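You operate a simulated robot arm through the tools that you are given. There is no shell and no other tool. Be economical: measure what you need, move in short steps, check, and stop when the job is done.

You run a simulated robot arm. Do the job below in one go: nothing can be reset, and whatever is moved stays where it is left.

Task
Brush a patch of loose powder on the black swatch disc.
Fine: take it from the powder jar, use the cream brush, rack it again and put the lid back on the jar. A coat counts when it lies all over at full strength: go over it till it gets no stronger.

It is judged by the outcome, as a careful person would: the job done as asked, and still so three seconds after it is handed in. It fails if anything else is knocked over, pushed out of place, dropped, spilled or broken. Lids that push on must go on centred and level and be pressed home; caps that screw on are set level and turned clockwise until they are tight.

Robot
A 6-joint arm with a two-finger parallel gripper, fixed in place. Base frame: the origin is at the foot of the arm, x ahead of it, y to its left, z up; the work surface is at about z = 0. Units: m, rad, N and s.
With the tool pointing down near the work surface it reaches from about 0.18 to 0.46 m from the base axis. Its first joint turns from -1.222 to 1.222 rad. Payload 1.9 kg.
The tool frame sits at the grasp point between the pads (the TCP): z along the fingers, y along the line on which they close. The tips reach 0.023 m beyond it. The gripper opens to 0.094 m. The fingers are 0.038 m wide and 0.01 m thick; the gripper's body (0.054 by 0.096 m) begins 0.039 m behind the TCP.
Orientation is that of the tool frame in the base frame, as a unit quaternion [w, x, y, z]. With the fingers straight down and closing along the base's y, the tool's x points along the base's -x, its y along +y and its z along -z.

Tools
- The arm moves only by the tool move_arm. Its arguments are lists of equal length, an entry for each row: "delta_rot": the turn, a rotation vector about the base's x, y, z in units of 120 degrees (1.0 is 120 degrees), a list of three; "travel": the shift along the base's x, y, z in units of 500 mm (1.0 is 500 mm), a list of three; "grip": the opening in per cent of the stroke, from 0 (shut) to 100 (fully open). In form: {"delta_rot": [[rx, ry, rz], ...], "travel": [[dx, dy, dz], ...], "grip": [grip, ...]}. A call has 1 to 12 rows; each row is the pose to reach, as a shift and turn from the pose commanded when the call began. A call with a number of a shift or a turn outside -1 to 1 is refused whole. Each row takes 0.2 s and may step no farther than 0.05 m and 0.15 rad from the row before; otherwise, or with a gripper value out of range, the whole call is refused. Where a pose cannot be reached the arm comes as near as it can. A force on the tool above 40 N (or 10 N above the force at the start of the call, whichever is more), or a blocked arm, ends the call early, and 0.2 s more pass. The fingers move at their own pace (about 0.108 m/s each) and stop on an object; they squeeze with about 21 N. The grip force told is the motor's: it shows also when the fingers shut on nothing. Time passes only in rows, and 0.2 s behind the last, so rows that repeat a pose let the fingers close. It gives the time, the measured TCP pose, the force on the tool (base axes), the opening and the grip force at its end, in the units of the frame above (readings bear some noise), with the torque about the TCP (base axes, N m) and any sound that the robot's microphone picked up.
- Cameras (640 x 400 px; columns grow to the right, rows downward): "scene" is fixed at [-0.0024, 0.2934, 0.421]; the picture's right is [-1.00, 0.02, 0.00], its down [0.01, 0.59, -0.81] and it looks along [-0.02, -0.81, -0.59] (base axes); focal length 214 px, centre (320, 200). "wrist" rides on the gripper at [0.086, 0.016, -0.075] in the tool frame; the picture's right is [-0.18, 0.98, 0.00], its down [-0.58, -0.11, -0.81] and it looks along [-0.79, -0.15, 0.59] (tool axes); focal length 243 px, centre (320, 200). There is no depth. A picture from a camera that has moved, and an enlarged one, comes with that camera's place and axes in the base frame and with its lens.
- camera(camera): a new picture of that camera. It takes no simulated time.
- close_up(camera, box): a new picture of the part [left, top, right, bottom] of that camera's present view, enlarged. It takes no simulated time.
- hand_in(): hands the job in; it is judged then, once.

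Go step by step. Nothing tells you positions but the pictures and the camera data: compare them with the known pose of the tool, close in by small moves and look again before you grip or let go. The budget is 120 turns and 68 pictures, counting those below and the enlarged ones. Unless the task says otherwise, let go and move clear before handing in, and close with one line.

The tools are called after "Request:" by a JSON object that holds its "method" and its "body". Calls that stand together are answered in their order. move_arm: Moves the arm, as the interface text tells. Its arguments: {"type":"object","properties":{"delta_rot":{"type":"array"},"travel":{"type":"array"},"grip":{"type":"array"}},"required":["delta_rot","travel","grip"]} The other tools are called the same way: camera (camera) takes a picture; close_up (camera, box) takes an enlarged picture of a part of a camera's view; hand_in () hands the job in.

At the start:

```text
clock: 0.0
eef_pos: [0.2003, -0.106, 0.4363]
ee_rot: [0.002, 0.0, 1.0, 0.0]
ft_force: [-0.3, -0.5, -0.1]
ft_torque: [0.02, -0.02, 0.01]
width: 0.0941
gripper_force: 0.1
```

scene: 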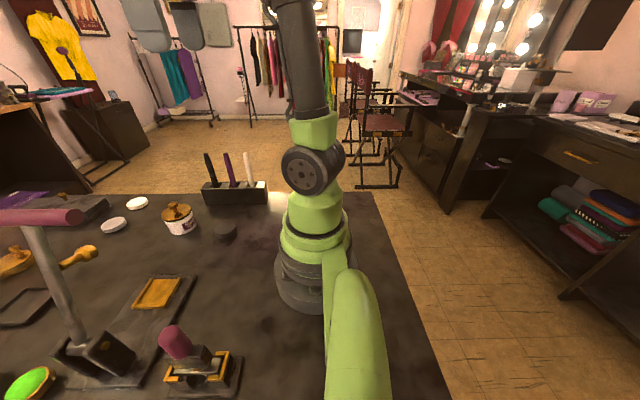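
wrist: 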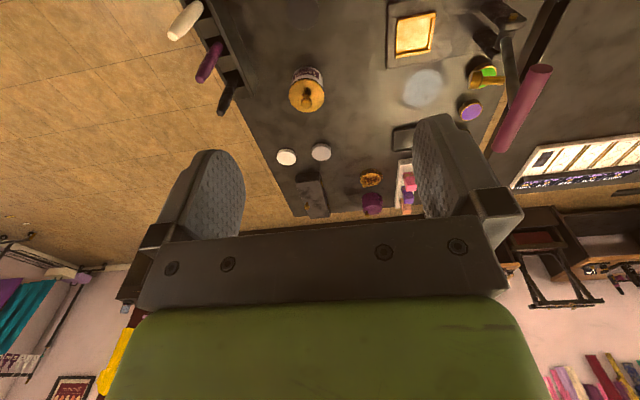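

I see a rack with three brushes (dark, purple, cream), a jar with an ornate gold lid or powder, white lids, and a dark disc near the rack. I'll look closer first.

Request:
{"method": "close_up", "body": {"camera": "scene", "box": [90, 140, 290, 265]}}

Request:
{"method": "close_up", "body": {"camera": "scene", "box": [0, 180, 260, 400]}}

Request:
{"method": "close_up", "body": {"camera": "wrist", "box": [240, 0, 540, 220]}}

```text
3.20 times, centred on (190, 202) of scene
camera zoom: at [-0.0024, 0.2934, 0.421], right [-1.0, 0.02, 0.0], down [0.01, 0.59, -0.81], along [-0.02, -0.81, -0.59], focal length 686 px, centre (736, 192)
```

zoom: 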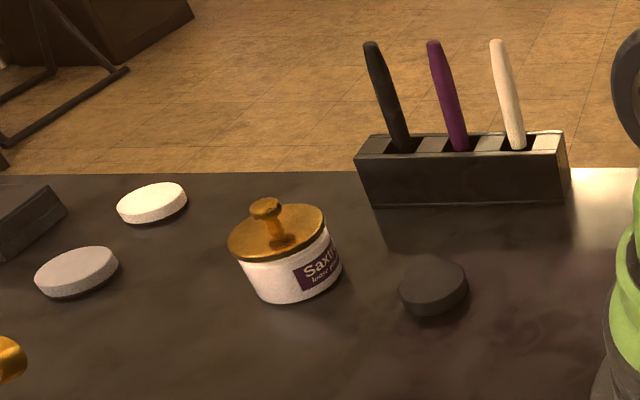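

```text
1.82 times, centred on (130, 290) of scene
camera zoom: at [-0.0024, 0.2934, 0.421], right [-1.0, 0.02, 0.0], down [0.01, 0.59, -0.81], along [-0.02, -0.81, -0.59], focal length 390 px, centre (666, 36)
```

zoom: 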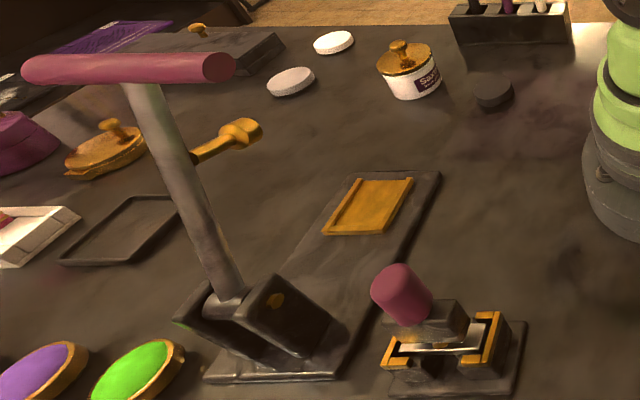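

```text
1.82 times, centred on (390, 110) of wrist
camera zoom: at [0.1143, -0.0884, 0.5114], right [0.18, 0.98, 0.0], down [0.58, -0.11, 0.81], along [0.79, -0.15, -0.59], focal length 441 px, centre (193, 364)
```

zoom: 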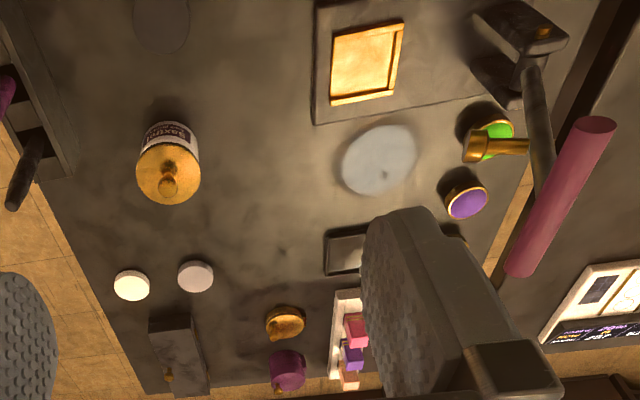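

The jar is at about (0.372, -0.163), lid top about 0.055 and knob to 0.08. The black disc is at (0.247, -0.146), and the cream brush stands upright at (0.203, -0.294). I'll move toward the jar for a closer look.

Request:
{"method": "move_arm", "body": {"delta_rot": [[0, 0, 0], [0, 0, 0], [0, 0, 0], [0, 0, 0], [0, 0, 0], [0, 0, 0]], "travel": [[0.04, -0.02, -0.065], [0.08, -0.04, -0.13], [0.13, -0.06, -0.195], [0.18, -0.08, -0.26], [0.22, -0.1, -0.325], [0.26, -0.11, -0.38]], "grip": [100, 100, 100, 100, 100, 100]}}

Request:
{"method": "camera", "body": {"camera": "wrist"}}

Request:
{"method": "camera", "body": {"camera": "scene"}}

```text
clock: 1.4
eef_pos: [0.3347, -0.1603, 0.2478]
ee_rot: [0.001, 0.001, 1.0, 0.0]
ft_force: [-0.1, 0.1, 0.0]
ft_torque: [-0.03, 0.02, -0.02]
width: 0.0938
gripper_force: 0.0
```

```text
62 pictures are left
camera wrist: at [0.2479, -0.1436, 0.3223], right [0.19, 0.98, 0.0], down [0.58, -0.11, 0.81], along [0.79, -0.15, -0.59], focal length 243 px, centre (320, 200)
```

wrist: 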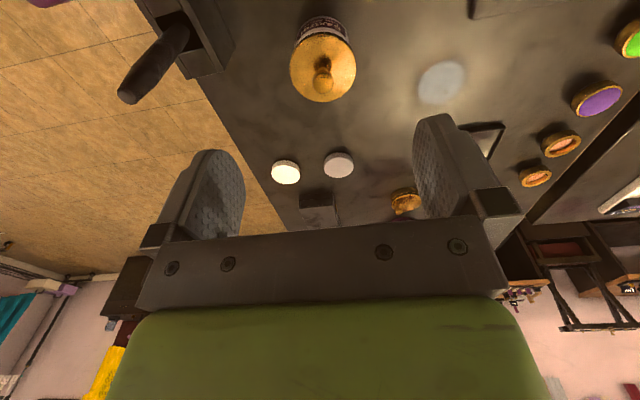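

```text
61 pictures are left
```

scene: 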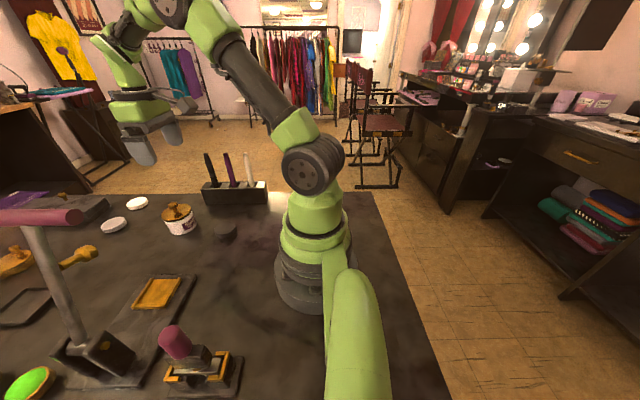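

The arm hovers near the jar. I'll zoom in on the lid and knob.

Request:
{"method": "close_up", "body": {"camera": "wrist", "box": [270, 0, 400, 110]}}

Request:
{"method": "close_up", "body": {"camera": "scene", "box": [150, 195, 214, 240]}}

```text
3.64 times, centred on (335, 55) of wrist
camera zoom: at [0.2479, -0.1436, 0.3223], right [0.19, 0.98, 0.0], down [0.58, -0.11, 0.81], along [0.79, -0.15, -0.59], focal length 882 px, centre (266, 727)
```

zoom: 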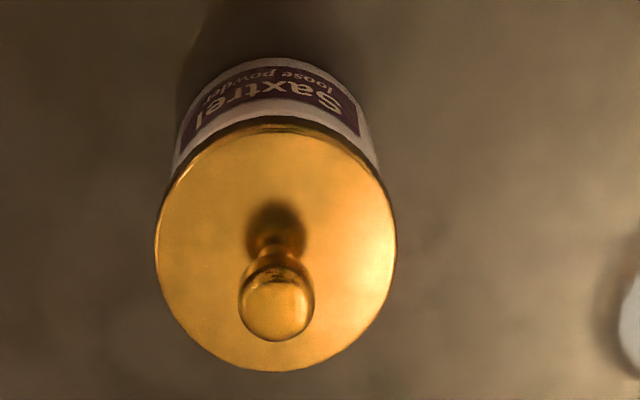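

```text
8.89 times, centred on (182, 218) of scene
camera zoom: at [-0.0025, 0.2934, 0.421], right [-1.0, 0.02, 0.0], down [0.01, 0.59, -0.81], along [-0.02, -0.81, -0.59], focal length 1906 px, centre (1547, 44)
```

zoom: 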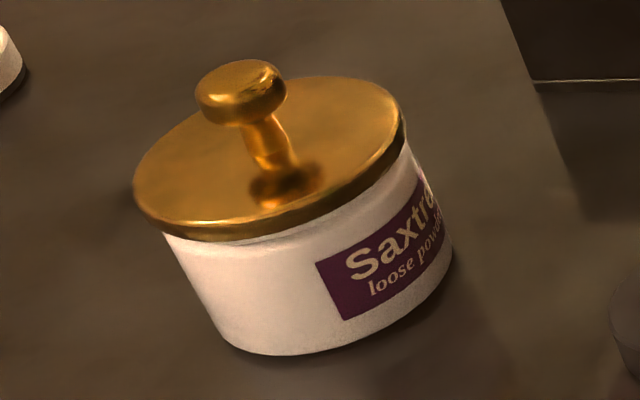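

The lid is a plain disc with a knob: centre about (0.376, -0.166), lid top about 0.048, knob about 21 mm wide at z about 0.065–0.08. I'll lower to above the knob.

Request:
{"method": "move_arm", "body": {"delta_rot": [[0, 0, 0], [0, 0, 0], [0, 0, 0], [0, 0, 0]], "travel": [[0.042, -0.005, -0.05], [0.084, -0.01, -0.12], [0.084, -0.01, -0.2], [0.084, -0.01, -0.24]], "grip": [60, 60, 60, 60]}}

Request:
{"method": "close_up", "body": {"camera": "scene", "box": [120, 150, 248, 240]}}

Request:
{"method": "camera", "body": {"camera": "wrist"}}

```text
clock: 2.4
eef_pos: [0.3748, -0.1643, 0.1239]
ee_rot: [0.001, 0.0, 1.0, 0.0]
ft_force: [0.4, 0.6, -0.2]
ft_torque: [0.01, -0.03, -0.01]
width: 0.0566
gripper_force: 0.0
```

```text
4.44 times, centred on (184, 195) of scene
camera zoom: at [-0.0024, 0.2934, 0.421], right [-1.0, 0.02, 0.0], down [0.01, 0.59, -0.81], along [-0.02, -0.81, -0.59], focal length 953 px, centre (924, 222)
```

zoom: 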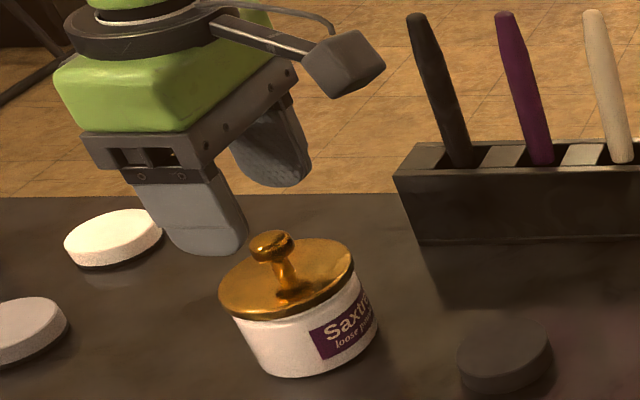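

```text
57 pictures are left
camera wrist: at [0.2896, -0.1475, 0.1993], right [0.18, 0.98, 0.0], down [0.58, -0.11, 0.81], along [0.79, -0.15, -0.59], focal length 243 px, centre (320, 200)
```

wrist: 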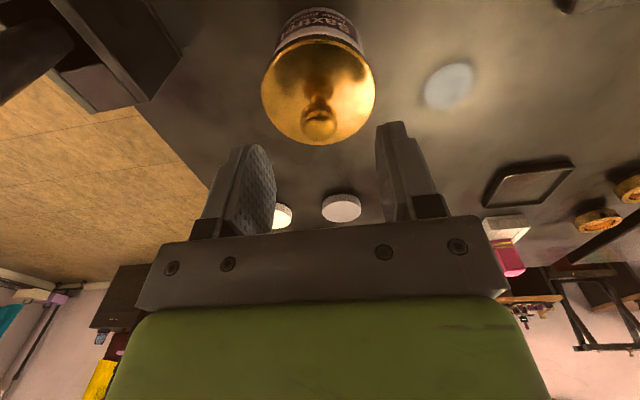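

The gripper is aligned with the knob at about (0.374, -0.164). I'll lower and close on it.

Request:
{"method": "move_arm", "body": {"delta_rot": [[0, 0, 0], [0, 0, 0], [0, 0, 0], [0, 0, 0], [0, 0, 0]], "travel": [[0, 0, -0.05], [0, 0, -0.092], [0, 0, -0.092], [0, 0, -0.092], [0, 0, -0.092]], "grip": [60, 60, 5, 5, 5]}}

Request:
{"method": "close_up", "body": {"camera": "scene", "box": [120, 150, 248, 240]}}

```text
clock: 3.1
eef_pos: [0.3745, -0.1645, 0.0821]
ee_rot: [0.003, 0.001, 1.0, 0.0]
ft_force: [-0.7, -1.5, 4.8]
ft_torque: [-0.01, 0.04, -0.04]
width: 0.021
gripper_force: 17.9
stopped in row 3: the force on the tool passed its limit at 56 N (the readings are from after the stop); the commanded pose is now the measured one
```

```text
4.44 times, centred on (184, 195) of scene
camera zoom: at [-0.0025, 0.2934, 0.421], right [-1.0, 0.02, 0.0], down [0.01, 0.59, -0.81], along [-0.02, -0.81, -0.59], focal length 953 px, centre (924, 222)
```

zoom: 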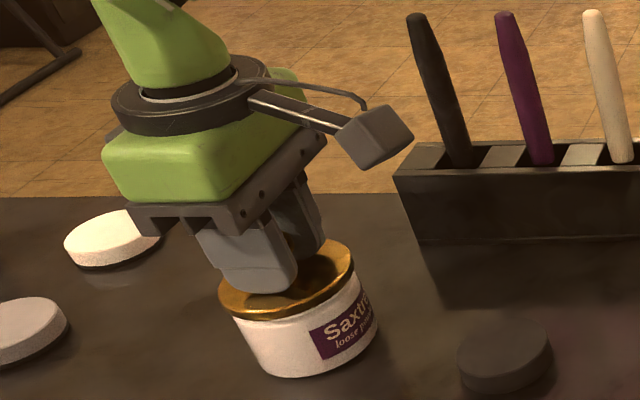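

The fingers hold the knob (21 mm) and the jar looks undisturbed. I'll lift gently to see whether the lid comes free.

Request:
{"method": "move_arm", "body": {"delta_rot": [[0, 0, 0], [0, 0, 0], [0, 0, 0], [0, 0, 0]], "travel": [[0, 0, 0], [0, 0, 0.006], [0, 0, 0.012], [0, 0, 0.02]], "grip": [5, 5, 5, 5]}}

Request:
{"method": "close_up", "body": {"camera": "scene", "box": [120, 150, 248, 240]}}

```text
clock: 4.1
eef_pos: [0.3743, -0.1644, 0.0911]
ee_rot: [0.001, 0.002, 1.0, 0.0]
ft_force: [0.1, -0.2, -0.8]
ft_torque: [-0.03, 0.01, 0.0]
width: 0.0206
gripper_force: 21.0
heard: snap
```

```text
4.44 times, centred on (184, 195) of scene
camera zoom: at [-0.0024, 0.2934, 0.421], right [-1.0, 0.02, 0.0], down [0.01, 0.59, -0.81], along [-0.02, -0.81, -0.59], focal length 953 px, centre (924, 222)
```

zoom: 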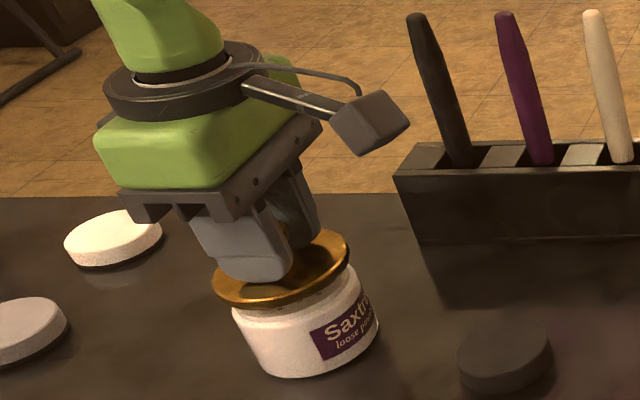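

The lid snapped off cleanly. I'll carry it to the clear spot near (0.335, -0.07).

Request:
{"method": "move_arm", "body": {"delta_rot": [[0, 0, 0], [0, 0, 0], [0, 0, 0], [0, 0, 0], [0, 0, 0], [0, 0, 0], [0, 0, 0]], "travel": [[0, 0, 0.06], [0, 0, 0.12], [-0.03, 0.07, 0.12], [-0.06, 0.13, 0.12], [-0.078, 0.188, 0.1], [-0.078, 0.188, 0.02], [-0.078, 0.188, -0.05]], "grip": [5, 5, 5, 5, 5, 5, 5]}}

Request:
{"method": "camera", "body": {"camera": "scene"}}

Request:
{"method": "camera", "body": {"camera": "wrist"}}

```text
clock: 5.7
eef_pos: [0.3358, -0.0723, 0.0671]
ee_rot: [0.003, 0.002, 1.0, 0.0]
ft_force: [-0.8, 0.6, -0.4]
ft_torque: [0.02, 0.0, 0.01]
width: 0.0206
gripper_force: 21.1
```

```text
54 pictures are left
```

scene: 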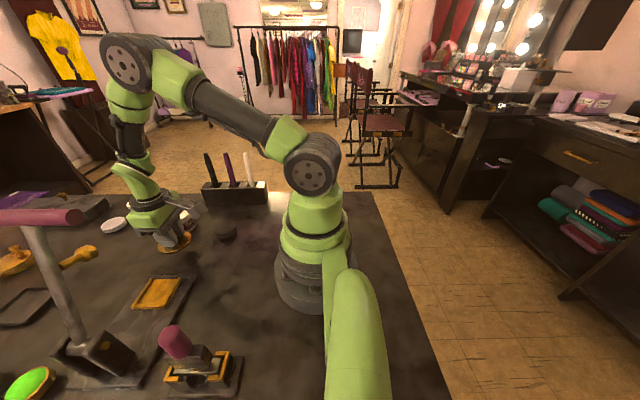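

```text
53 pictures are left
camera wrist: at [0.2505, -0.0549, 0.1415], right [0.19, 0.98, 0.0], down [0.58, -0.11, 0.81], along [0.79, -0.15, -0.59], focal length 243 px, centre (320, 200)
```

wrist: 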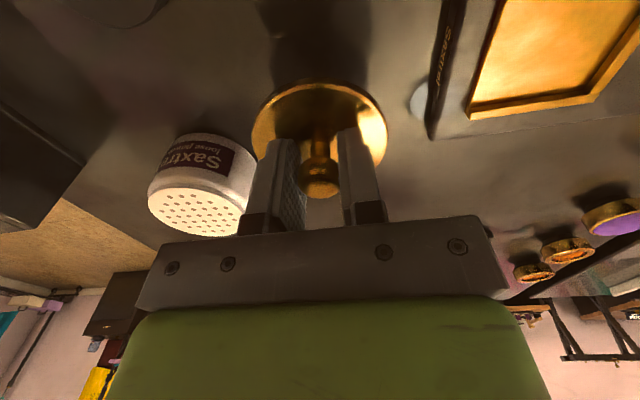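

The jar has a perforated sifter top. I'll lower the lid to the table in small steps.

Request:
{"method": "move_arm", "body": {"delta_rot": [[0, 0, 0], [0, 0, 0], [0, 0, 0], [0, 0, 0], [0, 0, 0], [0, 0, 0]], "travel": [[0, 0, -0.02], [0, 0, -0.032], [0, 0, -0.04], [0, 0, -0.048], [0, 0, -0.054], [0, 0, -0.058]], "grip": [5, 5, 5, 5, 5, 5]}}

Request:
{"method": "close_up", "body": {"camera": "scene", "box": [120, 190, 248, 280]}}

```text
clock: 7.1
eef_pos: [0.3368, -0.0703, 0.0377]
ee_rot: [0.001, 0.001, 1.0, 0.0]
ft_force: [-0.3, 0.5, -0.3]
ft_torque: [0.02, -0.02, 0.01]
width: 0.0206
gripper_force: 20.9
```

```text
4.44 times, centred on (184, 235) of scene
camera zoom: at [-0.0024, 0.2934, 0.421], right [-1.0, 0.02, 0.0], down [0.01, 0.59, -0.81], along [-0.02, -0.81, -0.59], focal length 953 px, centre (924, 44)
```

zoom: 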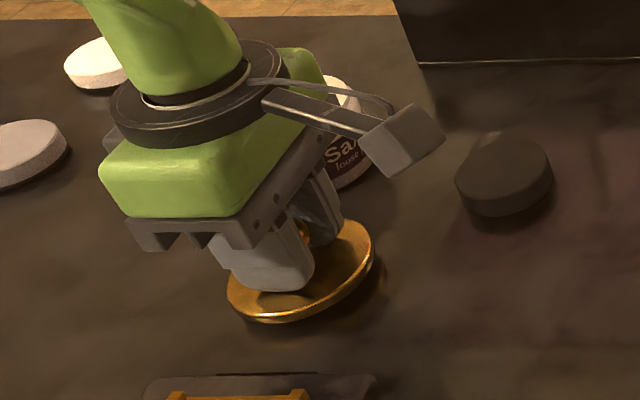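

Request:
{"method": "move_arm", "body": {"delta_rot": [[0, 0, 0], [0, 0, 0], [0, 0, 0], [0, 0, 0], [0, 0, 0]], "travel": [[0, 0, -0.003], [0, 0, -0.006], [0, 0, -0.009], [0, 0, -0.011], [0, 0, -0.013]], "grip": [5, 5, 5, 5, 5]}}

```text
clock: 8.3
eef_pos: [0.335, -0.071, 0.0304]
ee_rot: [0.002, 0.001, 1.0, 0.0]
ft_force: [-0.3, 0.0, -0.2]
ft_torque: [0.0, 0.02, -0.03]
width: 0.0204
gripper_force: 21.4
```

No contact yet, so I'll keep lowering in small steps.

Request:
{"method": "move_arm", "body": {"delta_rot": [[0, 0, 0], [0, 0, 0], [0, 0, 0], [0, 0, 0]], "travel": [[0, 0, -0.002], [0, 0, -0.004], [0, 0, -0.006], [0, 0, -0.006]], "grip": [5, 5, 5, 5]}}

Request:
{"method": "close_up", "body": {"camera": "scene", "box": [120, 190, 248, 280]}}

```text
clock: 8.9
eef_pos: [0.3354, -0.0703, 0.0306]
ee_rot: [0.002, 0.003, 1.0, 0.0]
ft_force: [-5.2, 0.4, 11.9]
ft_torque: [-0.01, 0.14, 0.0]
width: 0.0205
gripper_force: 21.4
stopped in row 3: the force on the tool passed its limit at 44 N (the readings are from after the stop); the commanded pose is now the measured one
```

```text
4.44 times, centred on (184, 235) of scene
camera zoom: at [-0.0025, 0.2934, 0.421], right [-1.0, 0.02, 0.0], down [0.01, 0.59, -0.81], along [-0.02, -0.81, -0.59], focal length 953 px, centre (924, 44)
```

zoom: 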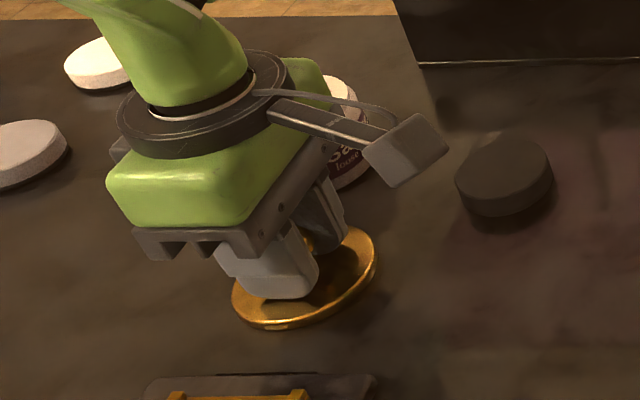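

The lid is resting flat on the table. I'll release it, rise, and move above the cream brush.

Request:
{"method": "move_arm", "body": {"delta_rot": [[0, 0, 0], [0, 0, 0], [0, 0, 0], [0, 0, 0], [0, 0, 0], [0, 0, 0]], "travel": [[0, 0, 0], [0, 0, 0], [0, 0, 0.04], [0, 0, 0.12], [0, 0, 0.22], [0, 0, 0.3]], "grip": [50, 50, 50, 50, 50, 50]}}

Request:
{"method": "camera", "body": {"camera": "wrist"}}

Request:
{"method": "move_arm", "body": {"delta_rot": [[0, 0, 0], [0, 0, 0], [0, 0, 0], [0, 0, 0], [0, 0, 0], [0, 0, 0], [0, 0, 0]], "travel": [[0, 0, 0.06], [-0.04, -0.07, 0.1], [-0.08, -0.14, 0.1], [-0.12, -0.21, 0.1], [-0.17, -0.28, 0.1], [-0.22, -0.36, 0.1], [-0.264, -0.436, 0.08]], "grip": [50, 50, 50, 50, 50, 50, 50]}}

Request:
{"method": "camera", "body": {"camera": "scene"}}

Request:
{"method": "camera", "body": {"camera": "wrist"}}

```text
clock: 10.3
eef_pos: [0.337, -0.0683, 0.1809]
ee_rot: [0.001, 0.002, 1.0, 0.0]
ft_force: [0.0, 0.1, -0.1]
ft_torque: [0.0, 0.0, 0.02]
width: 0.0473
gripper_force: 0.0
```

```text
50 pictures are left
camera wrist: at [0.2515, -0.0526, 0.2566], right [0.19, 0.98, 0.0], down [0.58, -0.11, 0.81], along [0.79, -0.15, -0.59], focal length 243 px, centre (320, 200)
```

wrist: 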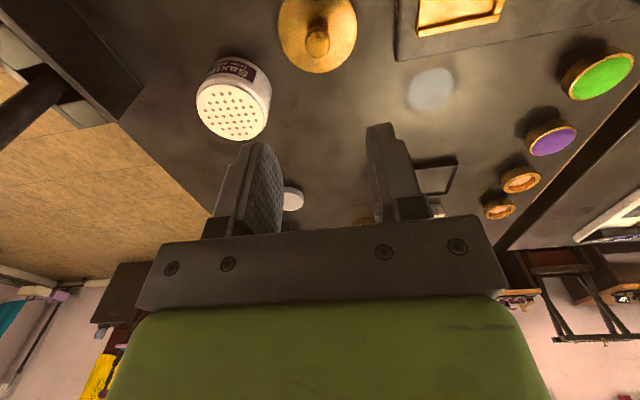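

```text
clock: 11.9
eef_pos: [0.2074, -0.2878, 0.2219]
ee_rot: [0.002, 0.002, 1.0, 0.002]
ft_force: [0.4, 0.1, 0.3]
ft_torque: [0.0, 0.04, 0.03]
width: 0.0469
gripper_force: 0.1
```

```text
49 pictures are left
```

scene: 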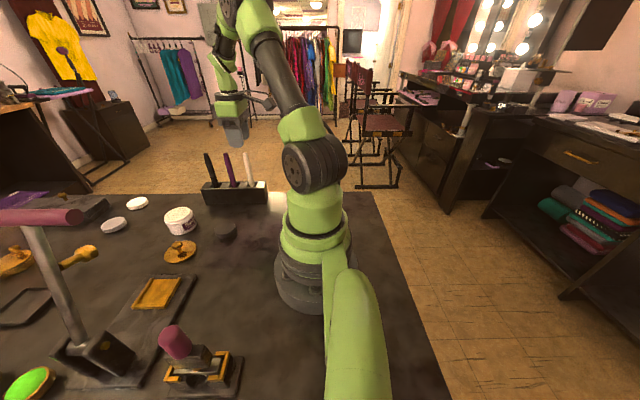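

```text
48 pictures are left
camera wrist: at [0.1202, -0.2714, 0.2966], right [0.19, 0.98, 0.0], down [0.58, -0.11, 0.81], along [0.79, -0.15, -0.59], focal length 243 px, centre (320, 200)
```

wrist: 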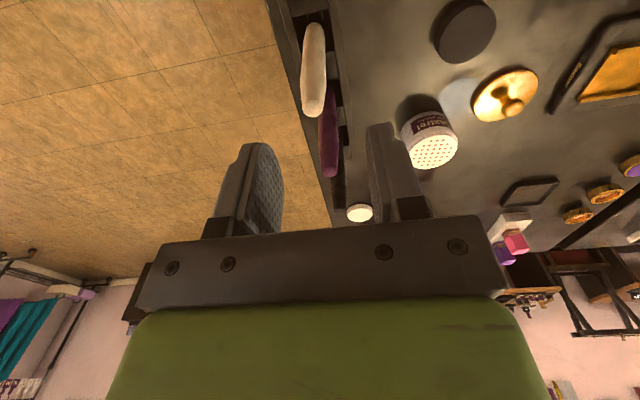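

The cream brush stands vertical at about (0.203, -0.292), with its top near z 0.163. I'll lower around the handle and close at TCP z about 0.13.

Request:
{"method": "move_arm", "body": {"delta_rot": [[0, 0, 0], [0, 0, 0], [0, 0, 0], [0, 0, 0], [0, 0, 0], [0, 0, 0], [0, 0, 0]], "travel": [[-0.009, -0.0075, -0.05], [-0.009, -0.0075, -0.12], [-0.009, -0.0075, -0.184], [-0.009, -0.0075, -0.184], [-0.009, -0.0075, -0.184], [-0.009, -0.0075, -0.184], [-0.009, -0.0075, -0.184]], "grip": [50, 50, 50, 20, 5, 5, 5]}}

Request:
{"method": "close_up", "body": {"camera": "scene", "box": [180, 110, 308, 220]}}

```text
clock: 13.5
eef_pos: [0.1995, -0.2921, 0.1301]
ee_rot: [0.003, 0.003, 1.0, -0.001]
ft_force: [1.9, 3.8, 30.0]
ft_torque: [0.42, -0.34, 0.03]
width: 0.0164
gripper_force: 21.2
```

```text
3.64 times, centred on (244, 165) of scene
camera zoom: at [-0.0025, 0.2935, 0.421], right [-1.0, 0.02, 0.0], down [0.01, 0.59, -0.81], along [-0.02, -0.81, -0.59], focal length 780 px, centre (596, 327)
```

zoom: 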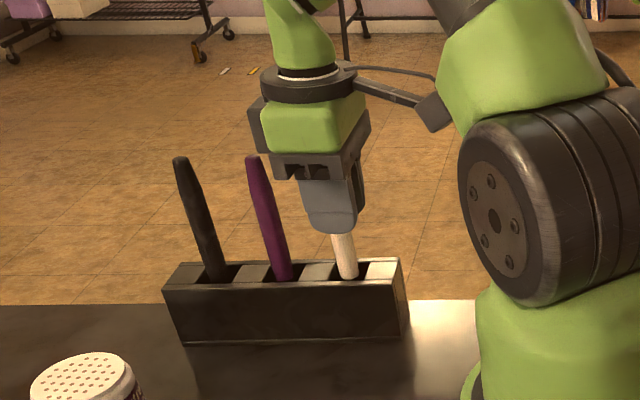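

The brush is gripped, with its top end pressing on the palm. I'll lift it straight up out of the rack.

Request:
{"method": "move_arm", "body": {"delta_rot": [[0, 0, 0], [0, 0, 0], [0, 0, 0], [0, 0, 0], [0, 0, 0]], "travel": [[0, 0, 0.02], [0, 0, 0.06], [0, 0, 0.11], [0, 0, 0.16], [0, 0, 0.2]], "grip": [5, 5, 5, 5, 5]}}

Request:
{"method": "close_up", "body": {"camera": "scene", "box": [180, 80, 308, 220]}}

Request:
{"method": "camera", "body": {"camera": "wrist"}}

```text
clock: 14.7
eef_pos: [0.1993, -0.2922, 0.2307]
ee_rot: [0.002, 0.003, 1.0, 0.001]
ft_force: [-0.1, -0.3, -1.6]
ft_torque: [0.0, -0.02, -0.01]
width: 0.016
gripper_force: 20.9
```

```text
2.86 times, centred on (244, 150) of scene
camera zoom: at [-0.0024, 0.2934, 0.421], right [-1.0, 0.02, 0.0], down [0.01, 0.59, -0.81], along [-0.02, -0.81, -0.59], focal length 613 px, centre (537, 343)
```

zoom: 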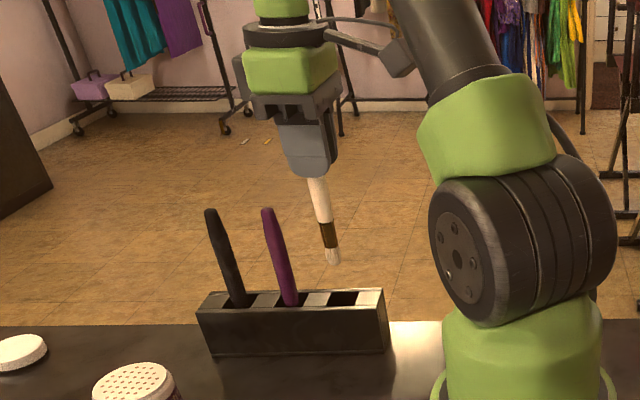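

```text
45 pictures are left
camera wrist: at [0.1131, -0.2747, 0.3052], right [0.19, 0.98, 0.0], down [0.58, -0.11, 0.81], along [0.79, -0.15, -0.59], focal length 243 px, centre (320, 200)
```

wrist: 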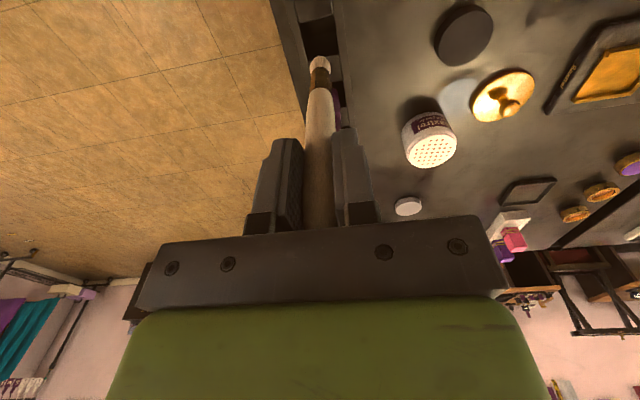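

The brush hangs straight, its bristle tip about 0.127 m below the TCP. I'll swing clear of the rack and bring it above the sifter.

Request:
{"method": "move_arm", "body": {"delta_rot": [[0, 0, 0], [0, 0, 0], [0, 0, 0], [0, 0, 0], [0, 0, 0], [0, 0, 0], [0, 0, 0]], "travel": [[0, 0.09, 0], [0, 0.18, 0], [0.08, 0.21, 0], [0.16, 0.23, 0], [0.25, 0.256, 0], [0.344, 0.256, 0], [0.344, 0.256, -0.03]], "grip": [5, 5, 5, 5, 5, 5, 5]}}

Request:
{"method": "close_up", "body": {"camera": "scene", "box": [120, 140, 248, 240]}}

Request:
{"method": "close_up", "body": {"camera": "wrist", "box": [240, 0, 400, 120]}}

```text
clock: 16.3
eef_pos: [0.3708, -0.1648, 0.2126]
ee_rot: [0.002, 0.003, 1.0, 0.0]
ft_force: [0.0, 1.0, -0.4]
ft_torque: [0.01, -0.03, 0.01]
width: 0.0158
gripper_force: 21.1
```

```text
4.00 times, centred on (184, 190) of scene
camera zoom: at [-0.0024, 0.2934, 0.421], right [-1.0, 0.02, 0.0], down [0.01, 0.59, -0.81], along [-0.02, -0.81, -0.59], focal length 858 px, centre (864, 240)
```

zoom: 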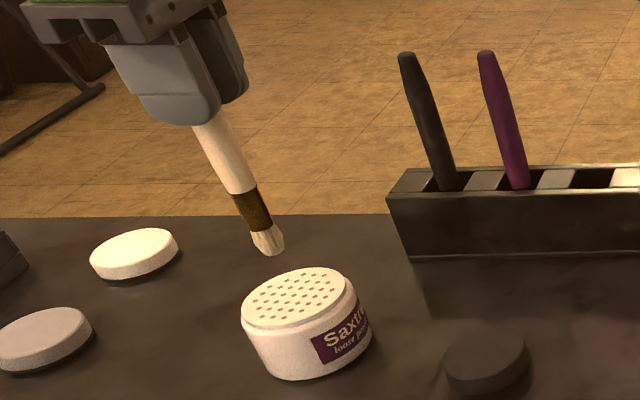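

```text
3.33 times, centred on (320, 60) of wrist
camera zoom: at [0.2851, -0.148, 0.2866], right [0.19, 0.98, 0.0], down [0.58, -0.11, 0.81], along [0.79, -0.15, -0.59], focal length 809 px, centre (320, 667)
```

zoom: 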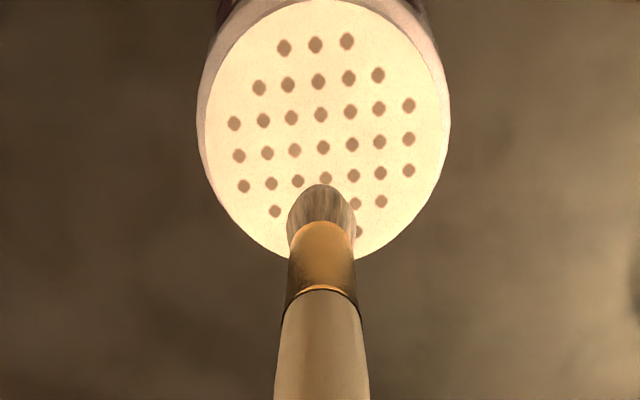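

The brush sits over the sifter centre at (0.370, -0.163), tip about 3 cm above it. I'll lower until the bristles touch and swirl lightly.

Request:
{"method": "move_arm", "body": {"delta_rot": [[0, 0, 0], [0, 0, 0], [0, 0, 0], [0, 0, 0]], "travel": [[0, 0.002, -0.04], [0, 0.002, -0.055], [0, 0.002, -0.062], [0, 0.002, -0.068]], "grip": [5, 5, 5, 5]}}

Request:
{"method": "close_up", "body": {"camera": "scene", "box": [150, 170, 214, 240]}}

```text
clock: 17.3
eef_pos: [0.3715, -0.1654, 0.1779]
ee_rot: [0.001, 0.003, 1.0, 0.0]
ft_force: [0.5, -0.4, -0.1]
ft_torque: [0.01, -0.01, 0.01]
width: 0.0163
gripper_force: 21.3
```

```text
5.71 times, centred on (182, 205) of scene
camera zoom: at [-0.0024, 0.2934, 0.421], right [-1.0, 0.02, 0.0], down [0.01, 0.59, -0.81], along [-0.02, -0.81, -0.59], focal length 1226 px, centre (1109, 171)
```

zoom: 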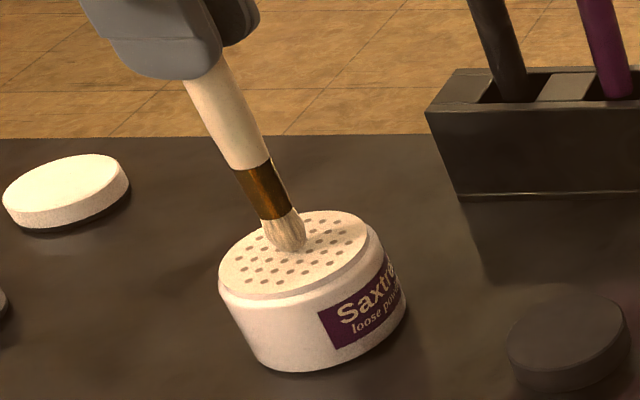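

The tip is about at the sifter with no force yet. I'll inch lower.

Request:
{"method": "move_arm", "body": {"delta_rot": [[0, 0, 0], [0, 0, 0], [0, 0, 0]], "travel": [[0, 0, -0.002], [0, 0, -0.004], [0, 0, -0.006]], "grip": [5, 5, 5]}}

Request:
{"method": "move_arm", "body": {"delta_rot": [[0, 0, 0], [0, 0, 0], [0, 0, 0]], "travel": [[0, 0, -0.002], [0, 0, -0.004], [0, 0, -0.006]], "grip": [5, 5, 5]}}

Request:
{"method": "close_up", "body": {"camera": "scene", "box": [150, 170, 214, 240]}}

```text
clock: 18.1
eef_pos: [0.3718, -0.1641, 0.1761]
ee_rot: [0.004, 0.002, 1.0, 0.0]
ft_force: [1.3, 2.1, 14.3]
ft_torque: [0.37, -0.2, -0.02]
width: 0.0162
gripper_force: 20.9
```

```text
clock: 18.9
eef_pos: [0.3707, -0.1642, 0.1743]
ee_rot: [0.003, 0.002, 1.0, 0.0]
ft_force: [-1.4, 2.3, 36.5]
ft_torque: [0.42, 0.14, -0.02]
width: 0.016
gripper_force: 21.3
```

```text
5.71 times, centred on (182, 205) of scene
camera zoom: at [-0.0025, 0.2935, 0.421], right [-1.0, 0.02, 0.0], down [0.01, 0.59, -0.81], along [-0.02, -0.81, -0.59], focal length 1226 px, centre (1109, 171)
```

zoom: 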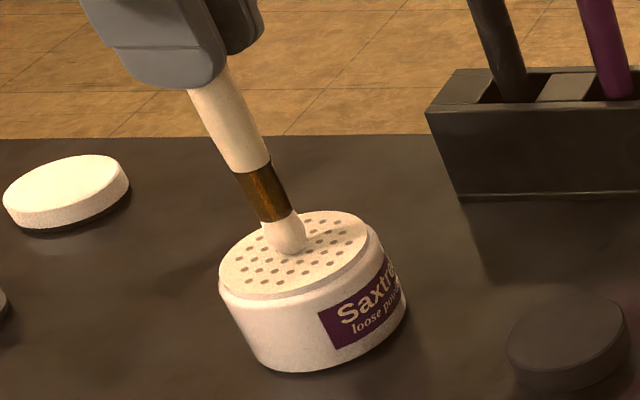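

Contact is firm at TCP z about 0.176 and the bristles now look coated. I'll lift and inspect.

Request:
{"method": "move_arm", "body": {"delta_rot": [[0, 0, 0], [0, 0, 0], [0, 0, 0], [0, 0, 0], [0, 0, 0]], "travel": [[0, 0, 0.005], [0, 0, 0.01], [0, 0, 0.02], [0, 0, 0.05], [0, 0, 0.08]], "grip": [5, 5, 5, 5, 5]}}

Request:
{"method": "close_up", "body": {"camera": "scene", "box": [150, 170, 214, 240]}}

Request:
{"method": "close_up", "body": {"camera": "wrist", "box": [240, 0, 400, 120]}}

```text
clock: 20.1
eef_pos: [0.3721, -0.1647, 0.2132]
ee_rot: [0.002, 0.002, 1.0, 0.0]
ft_force: [0.3, -0.1, 0.1]
ft_torque: [-0.01, -0.02, 0.01]
width: 0.0161
gripper_force: 21.2
```

```text
5.71 times, centred on (182, 205) of scene
camera zoom: at [-0.0024, 0.2934, 0.421], right [-1.0, 0.02, 0.0], down [0.01, 0.59, -0.81], along [-0.02, -0.81, -0.59], focal length 1226 px, centre (1109, 171)
```

zoom: 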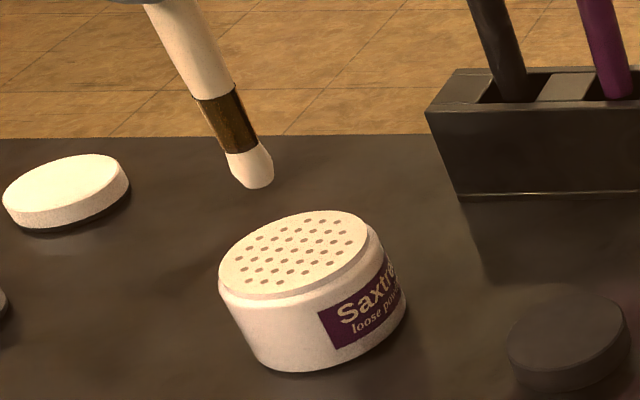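

```text
3.33 times, centred on (320, 60) of wrist
camera zoom: at [0.2851, -0.1473, 0.2889], right [0.19, 0.98, 0.0], down [0.58, -0.11, 0.81], along [0.79, -0.15, -0.59], focal length 809 px, centre (320, 667)
```

zoom: 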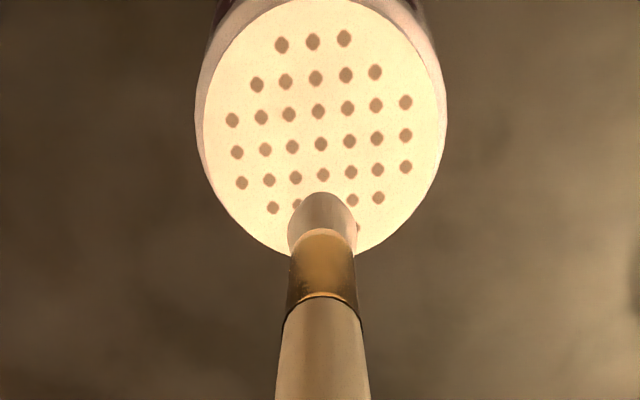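

The brush is well loaded with powder. I'll move over the black disc and look.

Request:
{"method": "move_arm", "body": {"delta_rot": [[0, 0, 0], [0, 0, 0], [0, 0, 0], [0, 0, 0], [0, 0, 0]], "travel": [[-0.07, 0.01, 0], [-0.14, 0.02, 0], [-0.21, 0.03, 0], [-0.252, 0.04, -0.02], [-0.252, 0.04, -0.08]], "grip": [5, 5, 5, 5, 5]}}

Request:
{"method": "close_up", "body": {"camera": "scene", "box": [190, 180, 270, 250]}}

Request:
{"method": "close_up", "body": {"camera": "wrist", "box": [240, 0, 400, 120]}}

```text
clock: 21.3
eef_pos: [0.2453, -0.1425, 0.173]
ee_rot: [0.002, 0.002, 1.0, 0.0]
ft_force: [-0.1, 0.1, -0.1]
ft_torque: [0.0, 0.0, 0.01]
width: 0.016
gripper_force: 21.0
```

```text
5.71 times, centred on (230, 215) of scene
camera zoom: at [-0.0025, 0.2934, 0.421], right [-1.0, 0.02, 0.0], down [0.01, 0.59, -0.81], along [-0.02, -0.81, -0.59], focal length 1226 px, centre (834, 114)
```

zoom: 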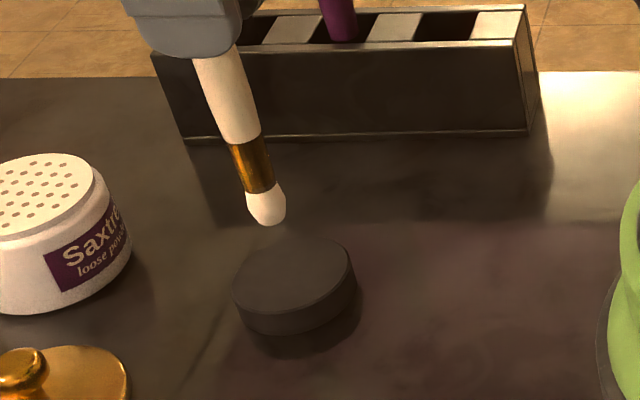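

```text
3.33 times, centred on (320, 60) of wrist
camera zoom: at [0.159, -0.1262, 0.2483], right [0.19, 0.98, 0.0], down [0.58, -0.11, 0.81], along [0.79, -0.15, -0.59], focal length 809 px, centre (320, 667)
```

zoom: 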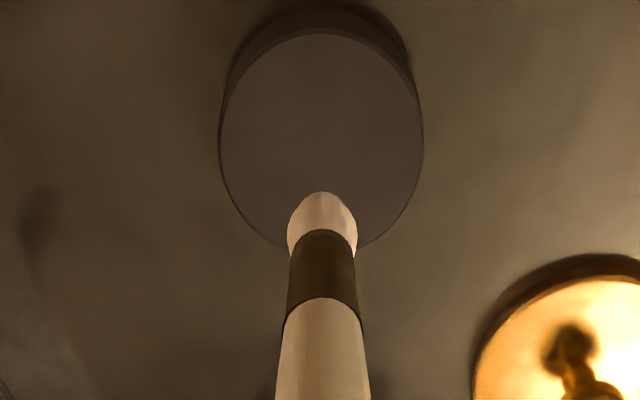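

The disc centre is right below at (0.245, -0.142), radius about 0.027. I'll lower carefully to contact.

Request:
{"method": "move_arm", "body": {"delta_rot": [[0, 0, 0], [0, 0, 0], [0, 0, 0], [0, 0, 0]], "travel": [[0, 0, -0.03], [0, 0, -0.046], [0, 0, -0.052], [0, 0, -0.056]], "grip": [5, 5, 5, 5]}}

Request:
{"method": "move_arm", "body": {"delta_rot": [[0, 0, 0], [0, 0, 0]], "travel": [[0, 0, -0.002], [0, 0, -0.003]], "grip": [5, 5]}}

Request:
{"method": "close_up", "body": {"camera": "scene", "box": [190, 180, 270, 250]}}

```text
clock: 22.3
eef_pos: [0.2454, -0.1437, 0.1463]
ee_rot: [0.001, 0.002, 1.0, 0.001]
ft_force: [0.5, 1.0, 0.1]
ft_torque: [0.03, -0.03, 0.02]
width: 0.0164
gripper_force: 21.0
```

```text
clock: 22.9
eef_pos: [0.2459, -0.1444, 0.1427]
ee_rot: [0.002, 0.002, 1.0, 0.0]
ft_force: [-0.8, 1.5, 0.5]
ft_torque: [0.0, 0.03, -0.04]
width: 0.0165
gripper_force: 20.8
```

```text
5.71 times, centred on (230, 215) of scene
camera zoom: at [-0.0024, 0.2934, 0.421], right [-1.0, 0.02, 0.0], down [0.01, 0.59, -0.81], along [-0.02, -0.81, -0.59], focal length 1226 px, centre (834, 114)
```

zoom: 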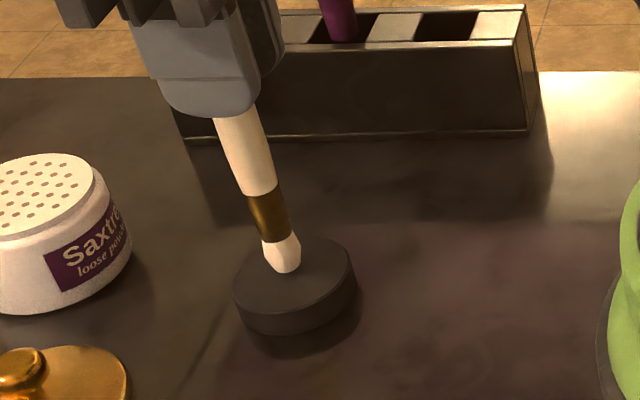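

The tip is almost on the disc with no force yet. I'll inch further.

Request:
{"method": "move_arm", "body": {"delta_rot": [[0, 0, 0], [0, 0, 0]], "travel": [[0, 0, -0.002], [0, 0, -0.004]], "grip": [5, 5]}}

Request:
{"method": "move_arm", "body": {"delta_rot": [[0, 0, 0], [0, 0, 0]], "travel": [[0, 0, -0.002], [0, 0, -0.003]], "grip": [5, 5]}}

Request:
{"method": "close_up", "body": {"camera": "scene", "box": [190, 180, 270, 250]}}

```text
clock: 23.5
eef_pos: [0.2457, -0.1448, 0.1416]
ee_rot: [0.001, 0.003, 1.0, 0.0]
ft_force: [0.2, 0.4, -0.1]
ft_torque: [0.0, -0.01, -0.01]
width: 0.0164
gripper_force: 21.1
```

```text
clock: 24.1
eef_pos: [0.2464, -0.144, 0.1413]
ee_rot: [0.003, 0.002, 1.0, -0.001]
ft_force: [0.6, 1.4, 20.6]
ft_torque: [0.11, -0.09, 0.0]
width: 0.0164
gripper_force: 21.0
```

```text
5.71 times, centred on (230, 215) of scene
camera zoom: at [-0.0025, 0.2934, 0.421], right [-1.0, 0.02, 0.0], down [0.01, 0.59, -0.81], along [-0.02, -0.81, -0.59], focal length 1226 px, centre (834, 114)
```

zoom: 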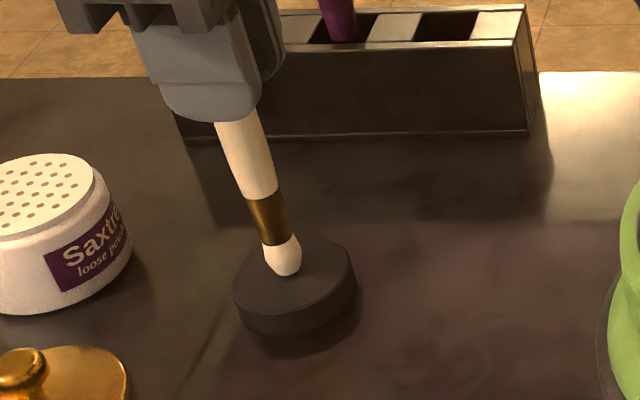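

Contact is made at about 20 N. I'll ease off slightly and do a short test stroke.

Request:
{"method": "move_arm", "body": {"delta_rot": [[0, 0, 0], [0, 0, 0], [0, 0, 0], [0, 0, 0], [0, 0, 0]], "travel": [[0, 0, 0.0008], [0.006, 0, 0.0008], [0.012, 0, 0.0008], [0.018, 0, 0.0008], [0.024, 0, 0.0008]], "grip": [5, 5, 5, 5, 5]}}

Request:
{"method": "close_up", "body": {"camera": "scene", "box": [190, 180, 270, 250]}}

Request:
{"method": "close_up", "body": {"camera": "wrist", "box": [240, 0, 400, 120]}}

```text
clock: 25.3
eef_pos: [0.2579, -0.1428, 0.1406]
ee_rot: [0.002, 0.002, 1.0, 0.0]
ft_force: [-4.7, -0.2, 17.4]
ft_torque: [0.06, 0.59, 0.0]
width: 0.0162
gripper_force: 20.6
```

```text
5.71 times, centred on (230, 215) of scene
camera zoom: at [-0.0025, 0.2934, 0.421], right [-1.0, 0.02, 0.0], down [0.01, 0.59, -0.81], along [-0.02, -0.81, -0.59], focal length 1226 px, centre (834, 114)
```

zoom: 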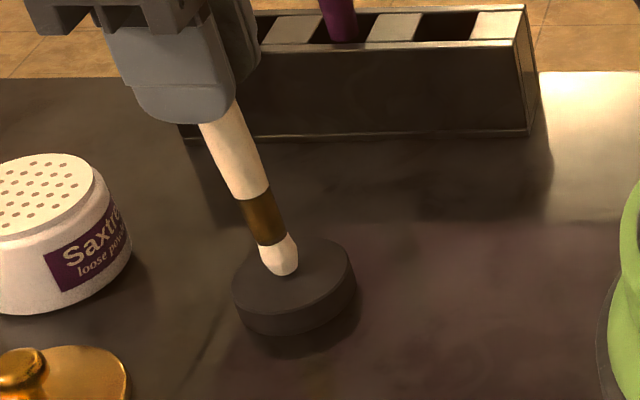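

```text
3.33 times, centred on (320, 60) of wrist
camera zoom: at [0.1714, -0.127, 0.2156], right [0.19, 0.98, 0.0], down [0.58, -0.11, 0.81], along [0.79, -0.15, -0.59], focal length 809 px, centre (320, 667)
```

zoom: 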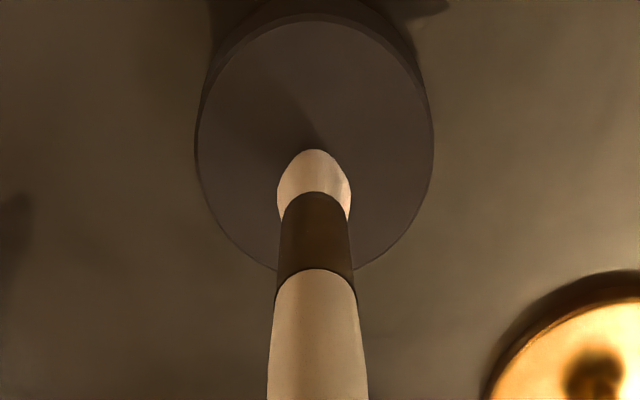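

The tip stuck from friction while the handle moved, so the pressure is too high. I'll lift a little and look at the disc and brush.

Request:
{"method": "move_arm", "body": {"delta_rot": [[0, 0, 0], [0, 0, 0], [0, 0, 0]], "travel": [[0, 0, 0.004], [0, 0, 0.02], [0, 0, 0.04]], "grip": [5, 5, 5]}}

Request:
{"method": "close_up", "body": {"camera": "scene", "box": [190, 180, 270, 250]}}

Request:
{"method": "close_up", "body": {"camera": "wrist", "box": [240, 0, 400, 120]}}

```text
clock: 26.1
eef_pos: [0.2556, -0.1436, 0.1615]
ee_rot: [0.001, 0.002, 1.0, 0.0]
ft_force: [0.0, 0.0, 0.0]
ft_torque: [0.04, 0.01, 0.02]
width: 0.0161
gripper_force: 21.4
```

```text
5.71 times, centred on (230, 215) of scene
camera zoom: at [-0.0024, 0.2934, 0.421], right [-1.0, 0.02, 0.0], down [0.01, 0.59, -0.81], along [-0.02, -0.81, -0.59], focal length 1226 px, centre (834, 114)
```

zoom: 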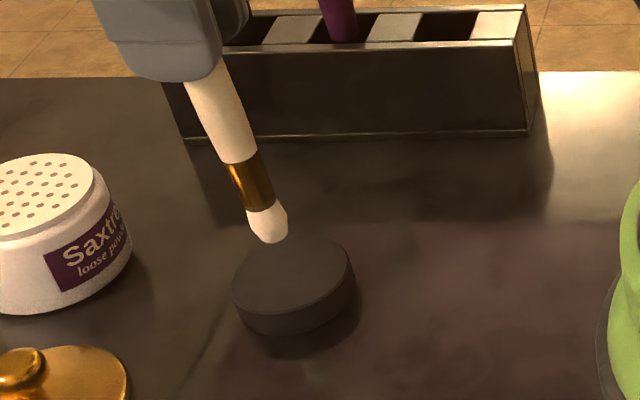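

```text
3.33 times, centred on (320, 60) of wrist
camera zoom: at [0.1707, -0.127, 0.2365], right [0.19, 0.98, 0.0], down [0.58, -0.11, 0.81], along [0.79, -0.15, -0.59], focal length 809 px, centre (320, 667)
```

zoom: 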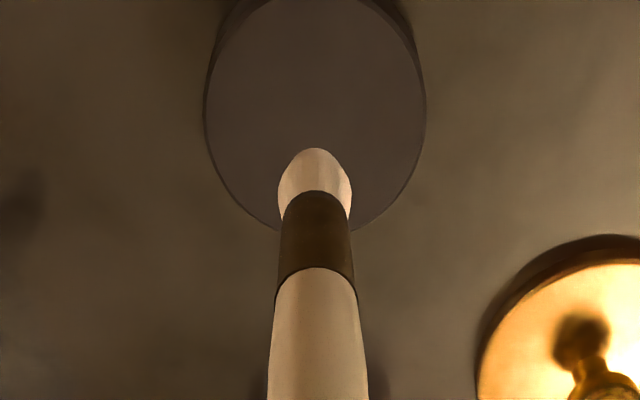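

No powder came off without sliding, and the brush tilted about 4° in the grip. I'll straighten it by pressing and moving back in -x the same amount.

Request:
{"method": "move_arm", "body": {"delta_rot": [[0, 0, 0], [0, 0, 0], [0, 0, 0], [0, 0, 0], [0, 0, 0], [0, 0, 0], [0, 0, 0], [0, 0, 0]], "travel": [[0, 0, -0.03], [0, 0, -0.041], [-0.006, 0, -0.041], [-0.012, 0, -0.041], [-0.018, 0, -0.041], [-0.024, 0, -0.041], [-0.024, 0, -0.036], [-0.024, 0, 0]], "grip": [5, 5, 5, 5, 5, 5, 5, 5]}}

Request:
{"method": "close_up", "body": {"camera": "wrist", "box": [240, 0, 400, 120]}}

```text
clock: 27.9
eef_pos: [0.2467, -0.1455, 0.159]
ee_rot: [0.002, 0.003, 1.0, 0.001]
ft_force: [0.2, -0.2, 0.0]
ft_torque: [0.0, 0.0, -0.01]
width: 0.0163
gripper_force: 21.3
```

```text
3.33 times, centred on (320, 60) of wrist
camera zoom: at [0.1607, -0.1282, 0.2356], right [0.19, 0.98, 0.0], down [0.58, -0.11, 0.81], along [0.79, -0.15, -0.59], focal length 809 px, centre (320, 667)
```

zoom: 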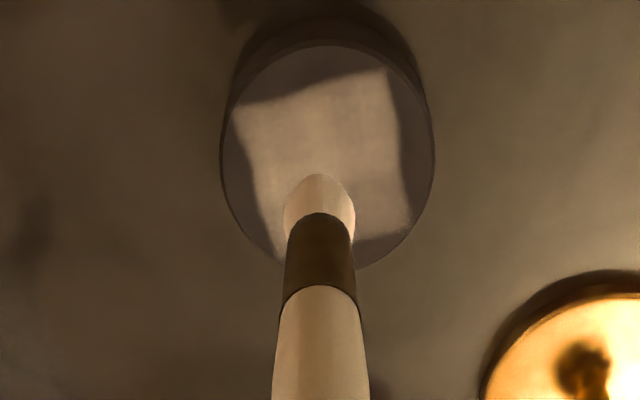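

A pale patch has appeared on the disc and the brush is almost straight again. I'll brush over with strokes along y to build strength.

Request:
{"method": "move_arm", "body": {"delta_rot": [[0, 0, 0], [0, 0, 0], [0, 0, 0], [0, 0, 0], [0, 0, 0], [0, 0, 0], [0, 0, 0], [0, 0, 0], [0, 0, 0]], "travel": [[0, -0.016, -0.03], [0, -0.016, -0.0395], [0, -0.008, -0.0395], [0, 0, -0.0395], [0, 0.008, -0.0395], [0, 0.016, -0.0395], [0, 0.024, -0.0395], [0, 0.024, -0.034], [0, 0.024, 0]], "grip": [5, 5, 5, 5, 5, 5, 5, 5, 5]}}

Request:
{"method": "close_up", "body": {"camera": "wrist", "box": [240, 0, 400, 120]}}

Request:
{"method": "close_up", "body": {"camera": "scene", "box": [190, 180, 270, 250]}}

```text
clock: 29.9
eef_pos: [0.2445, -0.1332, 0.158]
ee_rot: [0.001, 0.003, 1.0, 0.0]
ft_force: [0.0, -0.2, -1.1]
ft_torque: [0.04, 0.01, -0.01]
width: 0.0163
gripper_force: 21.2
```

```text
3.33 times, centred on (320, 60) of wrist
camera zoom: at [0.1594, -0.1163, 0.2345], right [0.19, 0.98, 0.0], down [0.58, -0.11, 0.81], along [0.79, -0.15, -0.59], focal length 809 px, centre (320, 667)
```

zoom: 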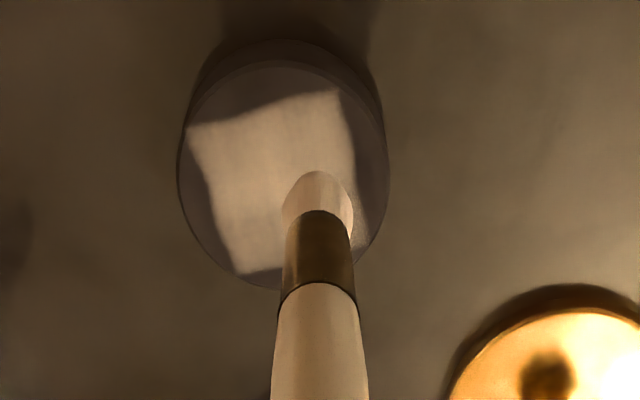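

```text
5.71 times, centred on (230, 215) of scene
camera zoom: at [-0.0024, 0.2934, 0.421], right [-1.0, 0.02, 0.0], down [0.01, 0.59, -0.81], along [-0.02, -0.81, -0.59], focal length 1226 px, centre (834, 114)
```

zoom: 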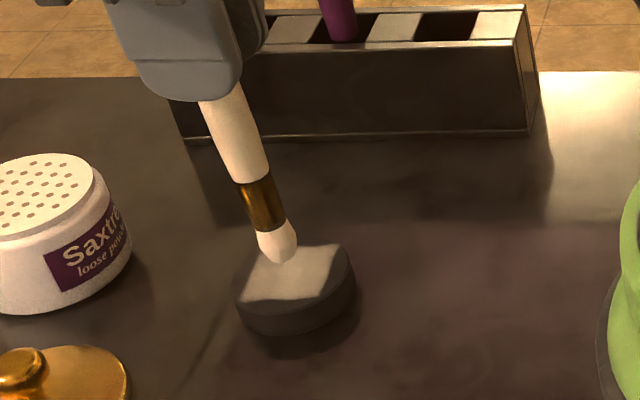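

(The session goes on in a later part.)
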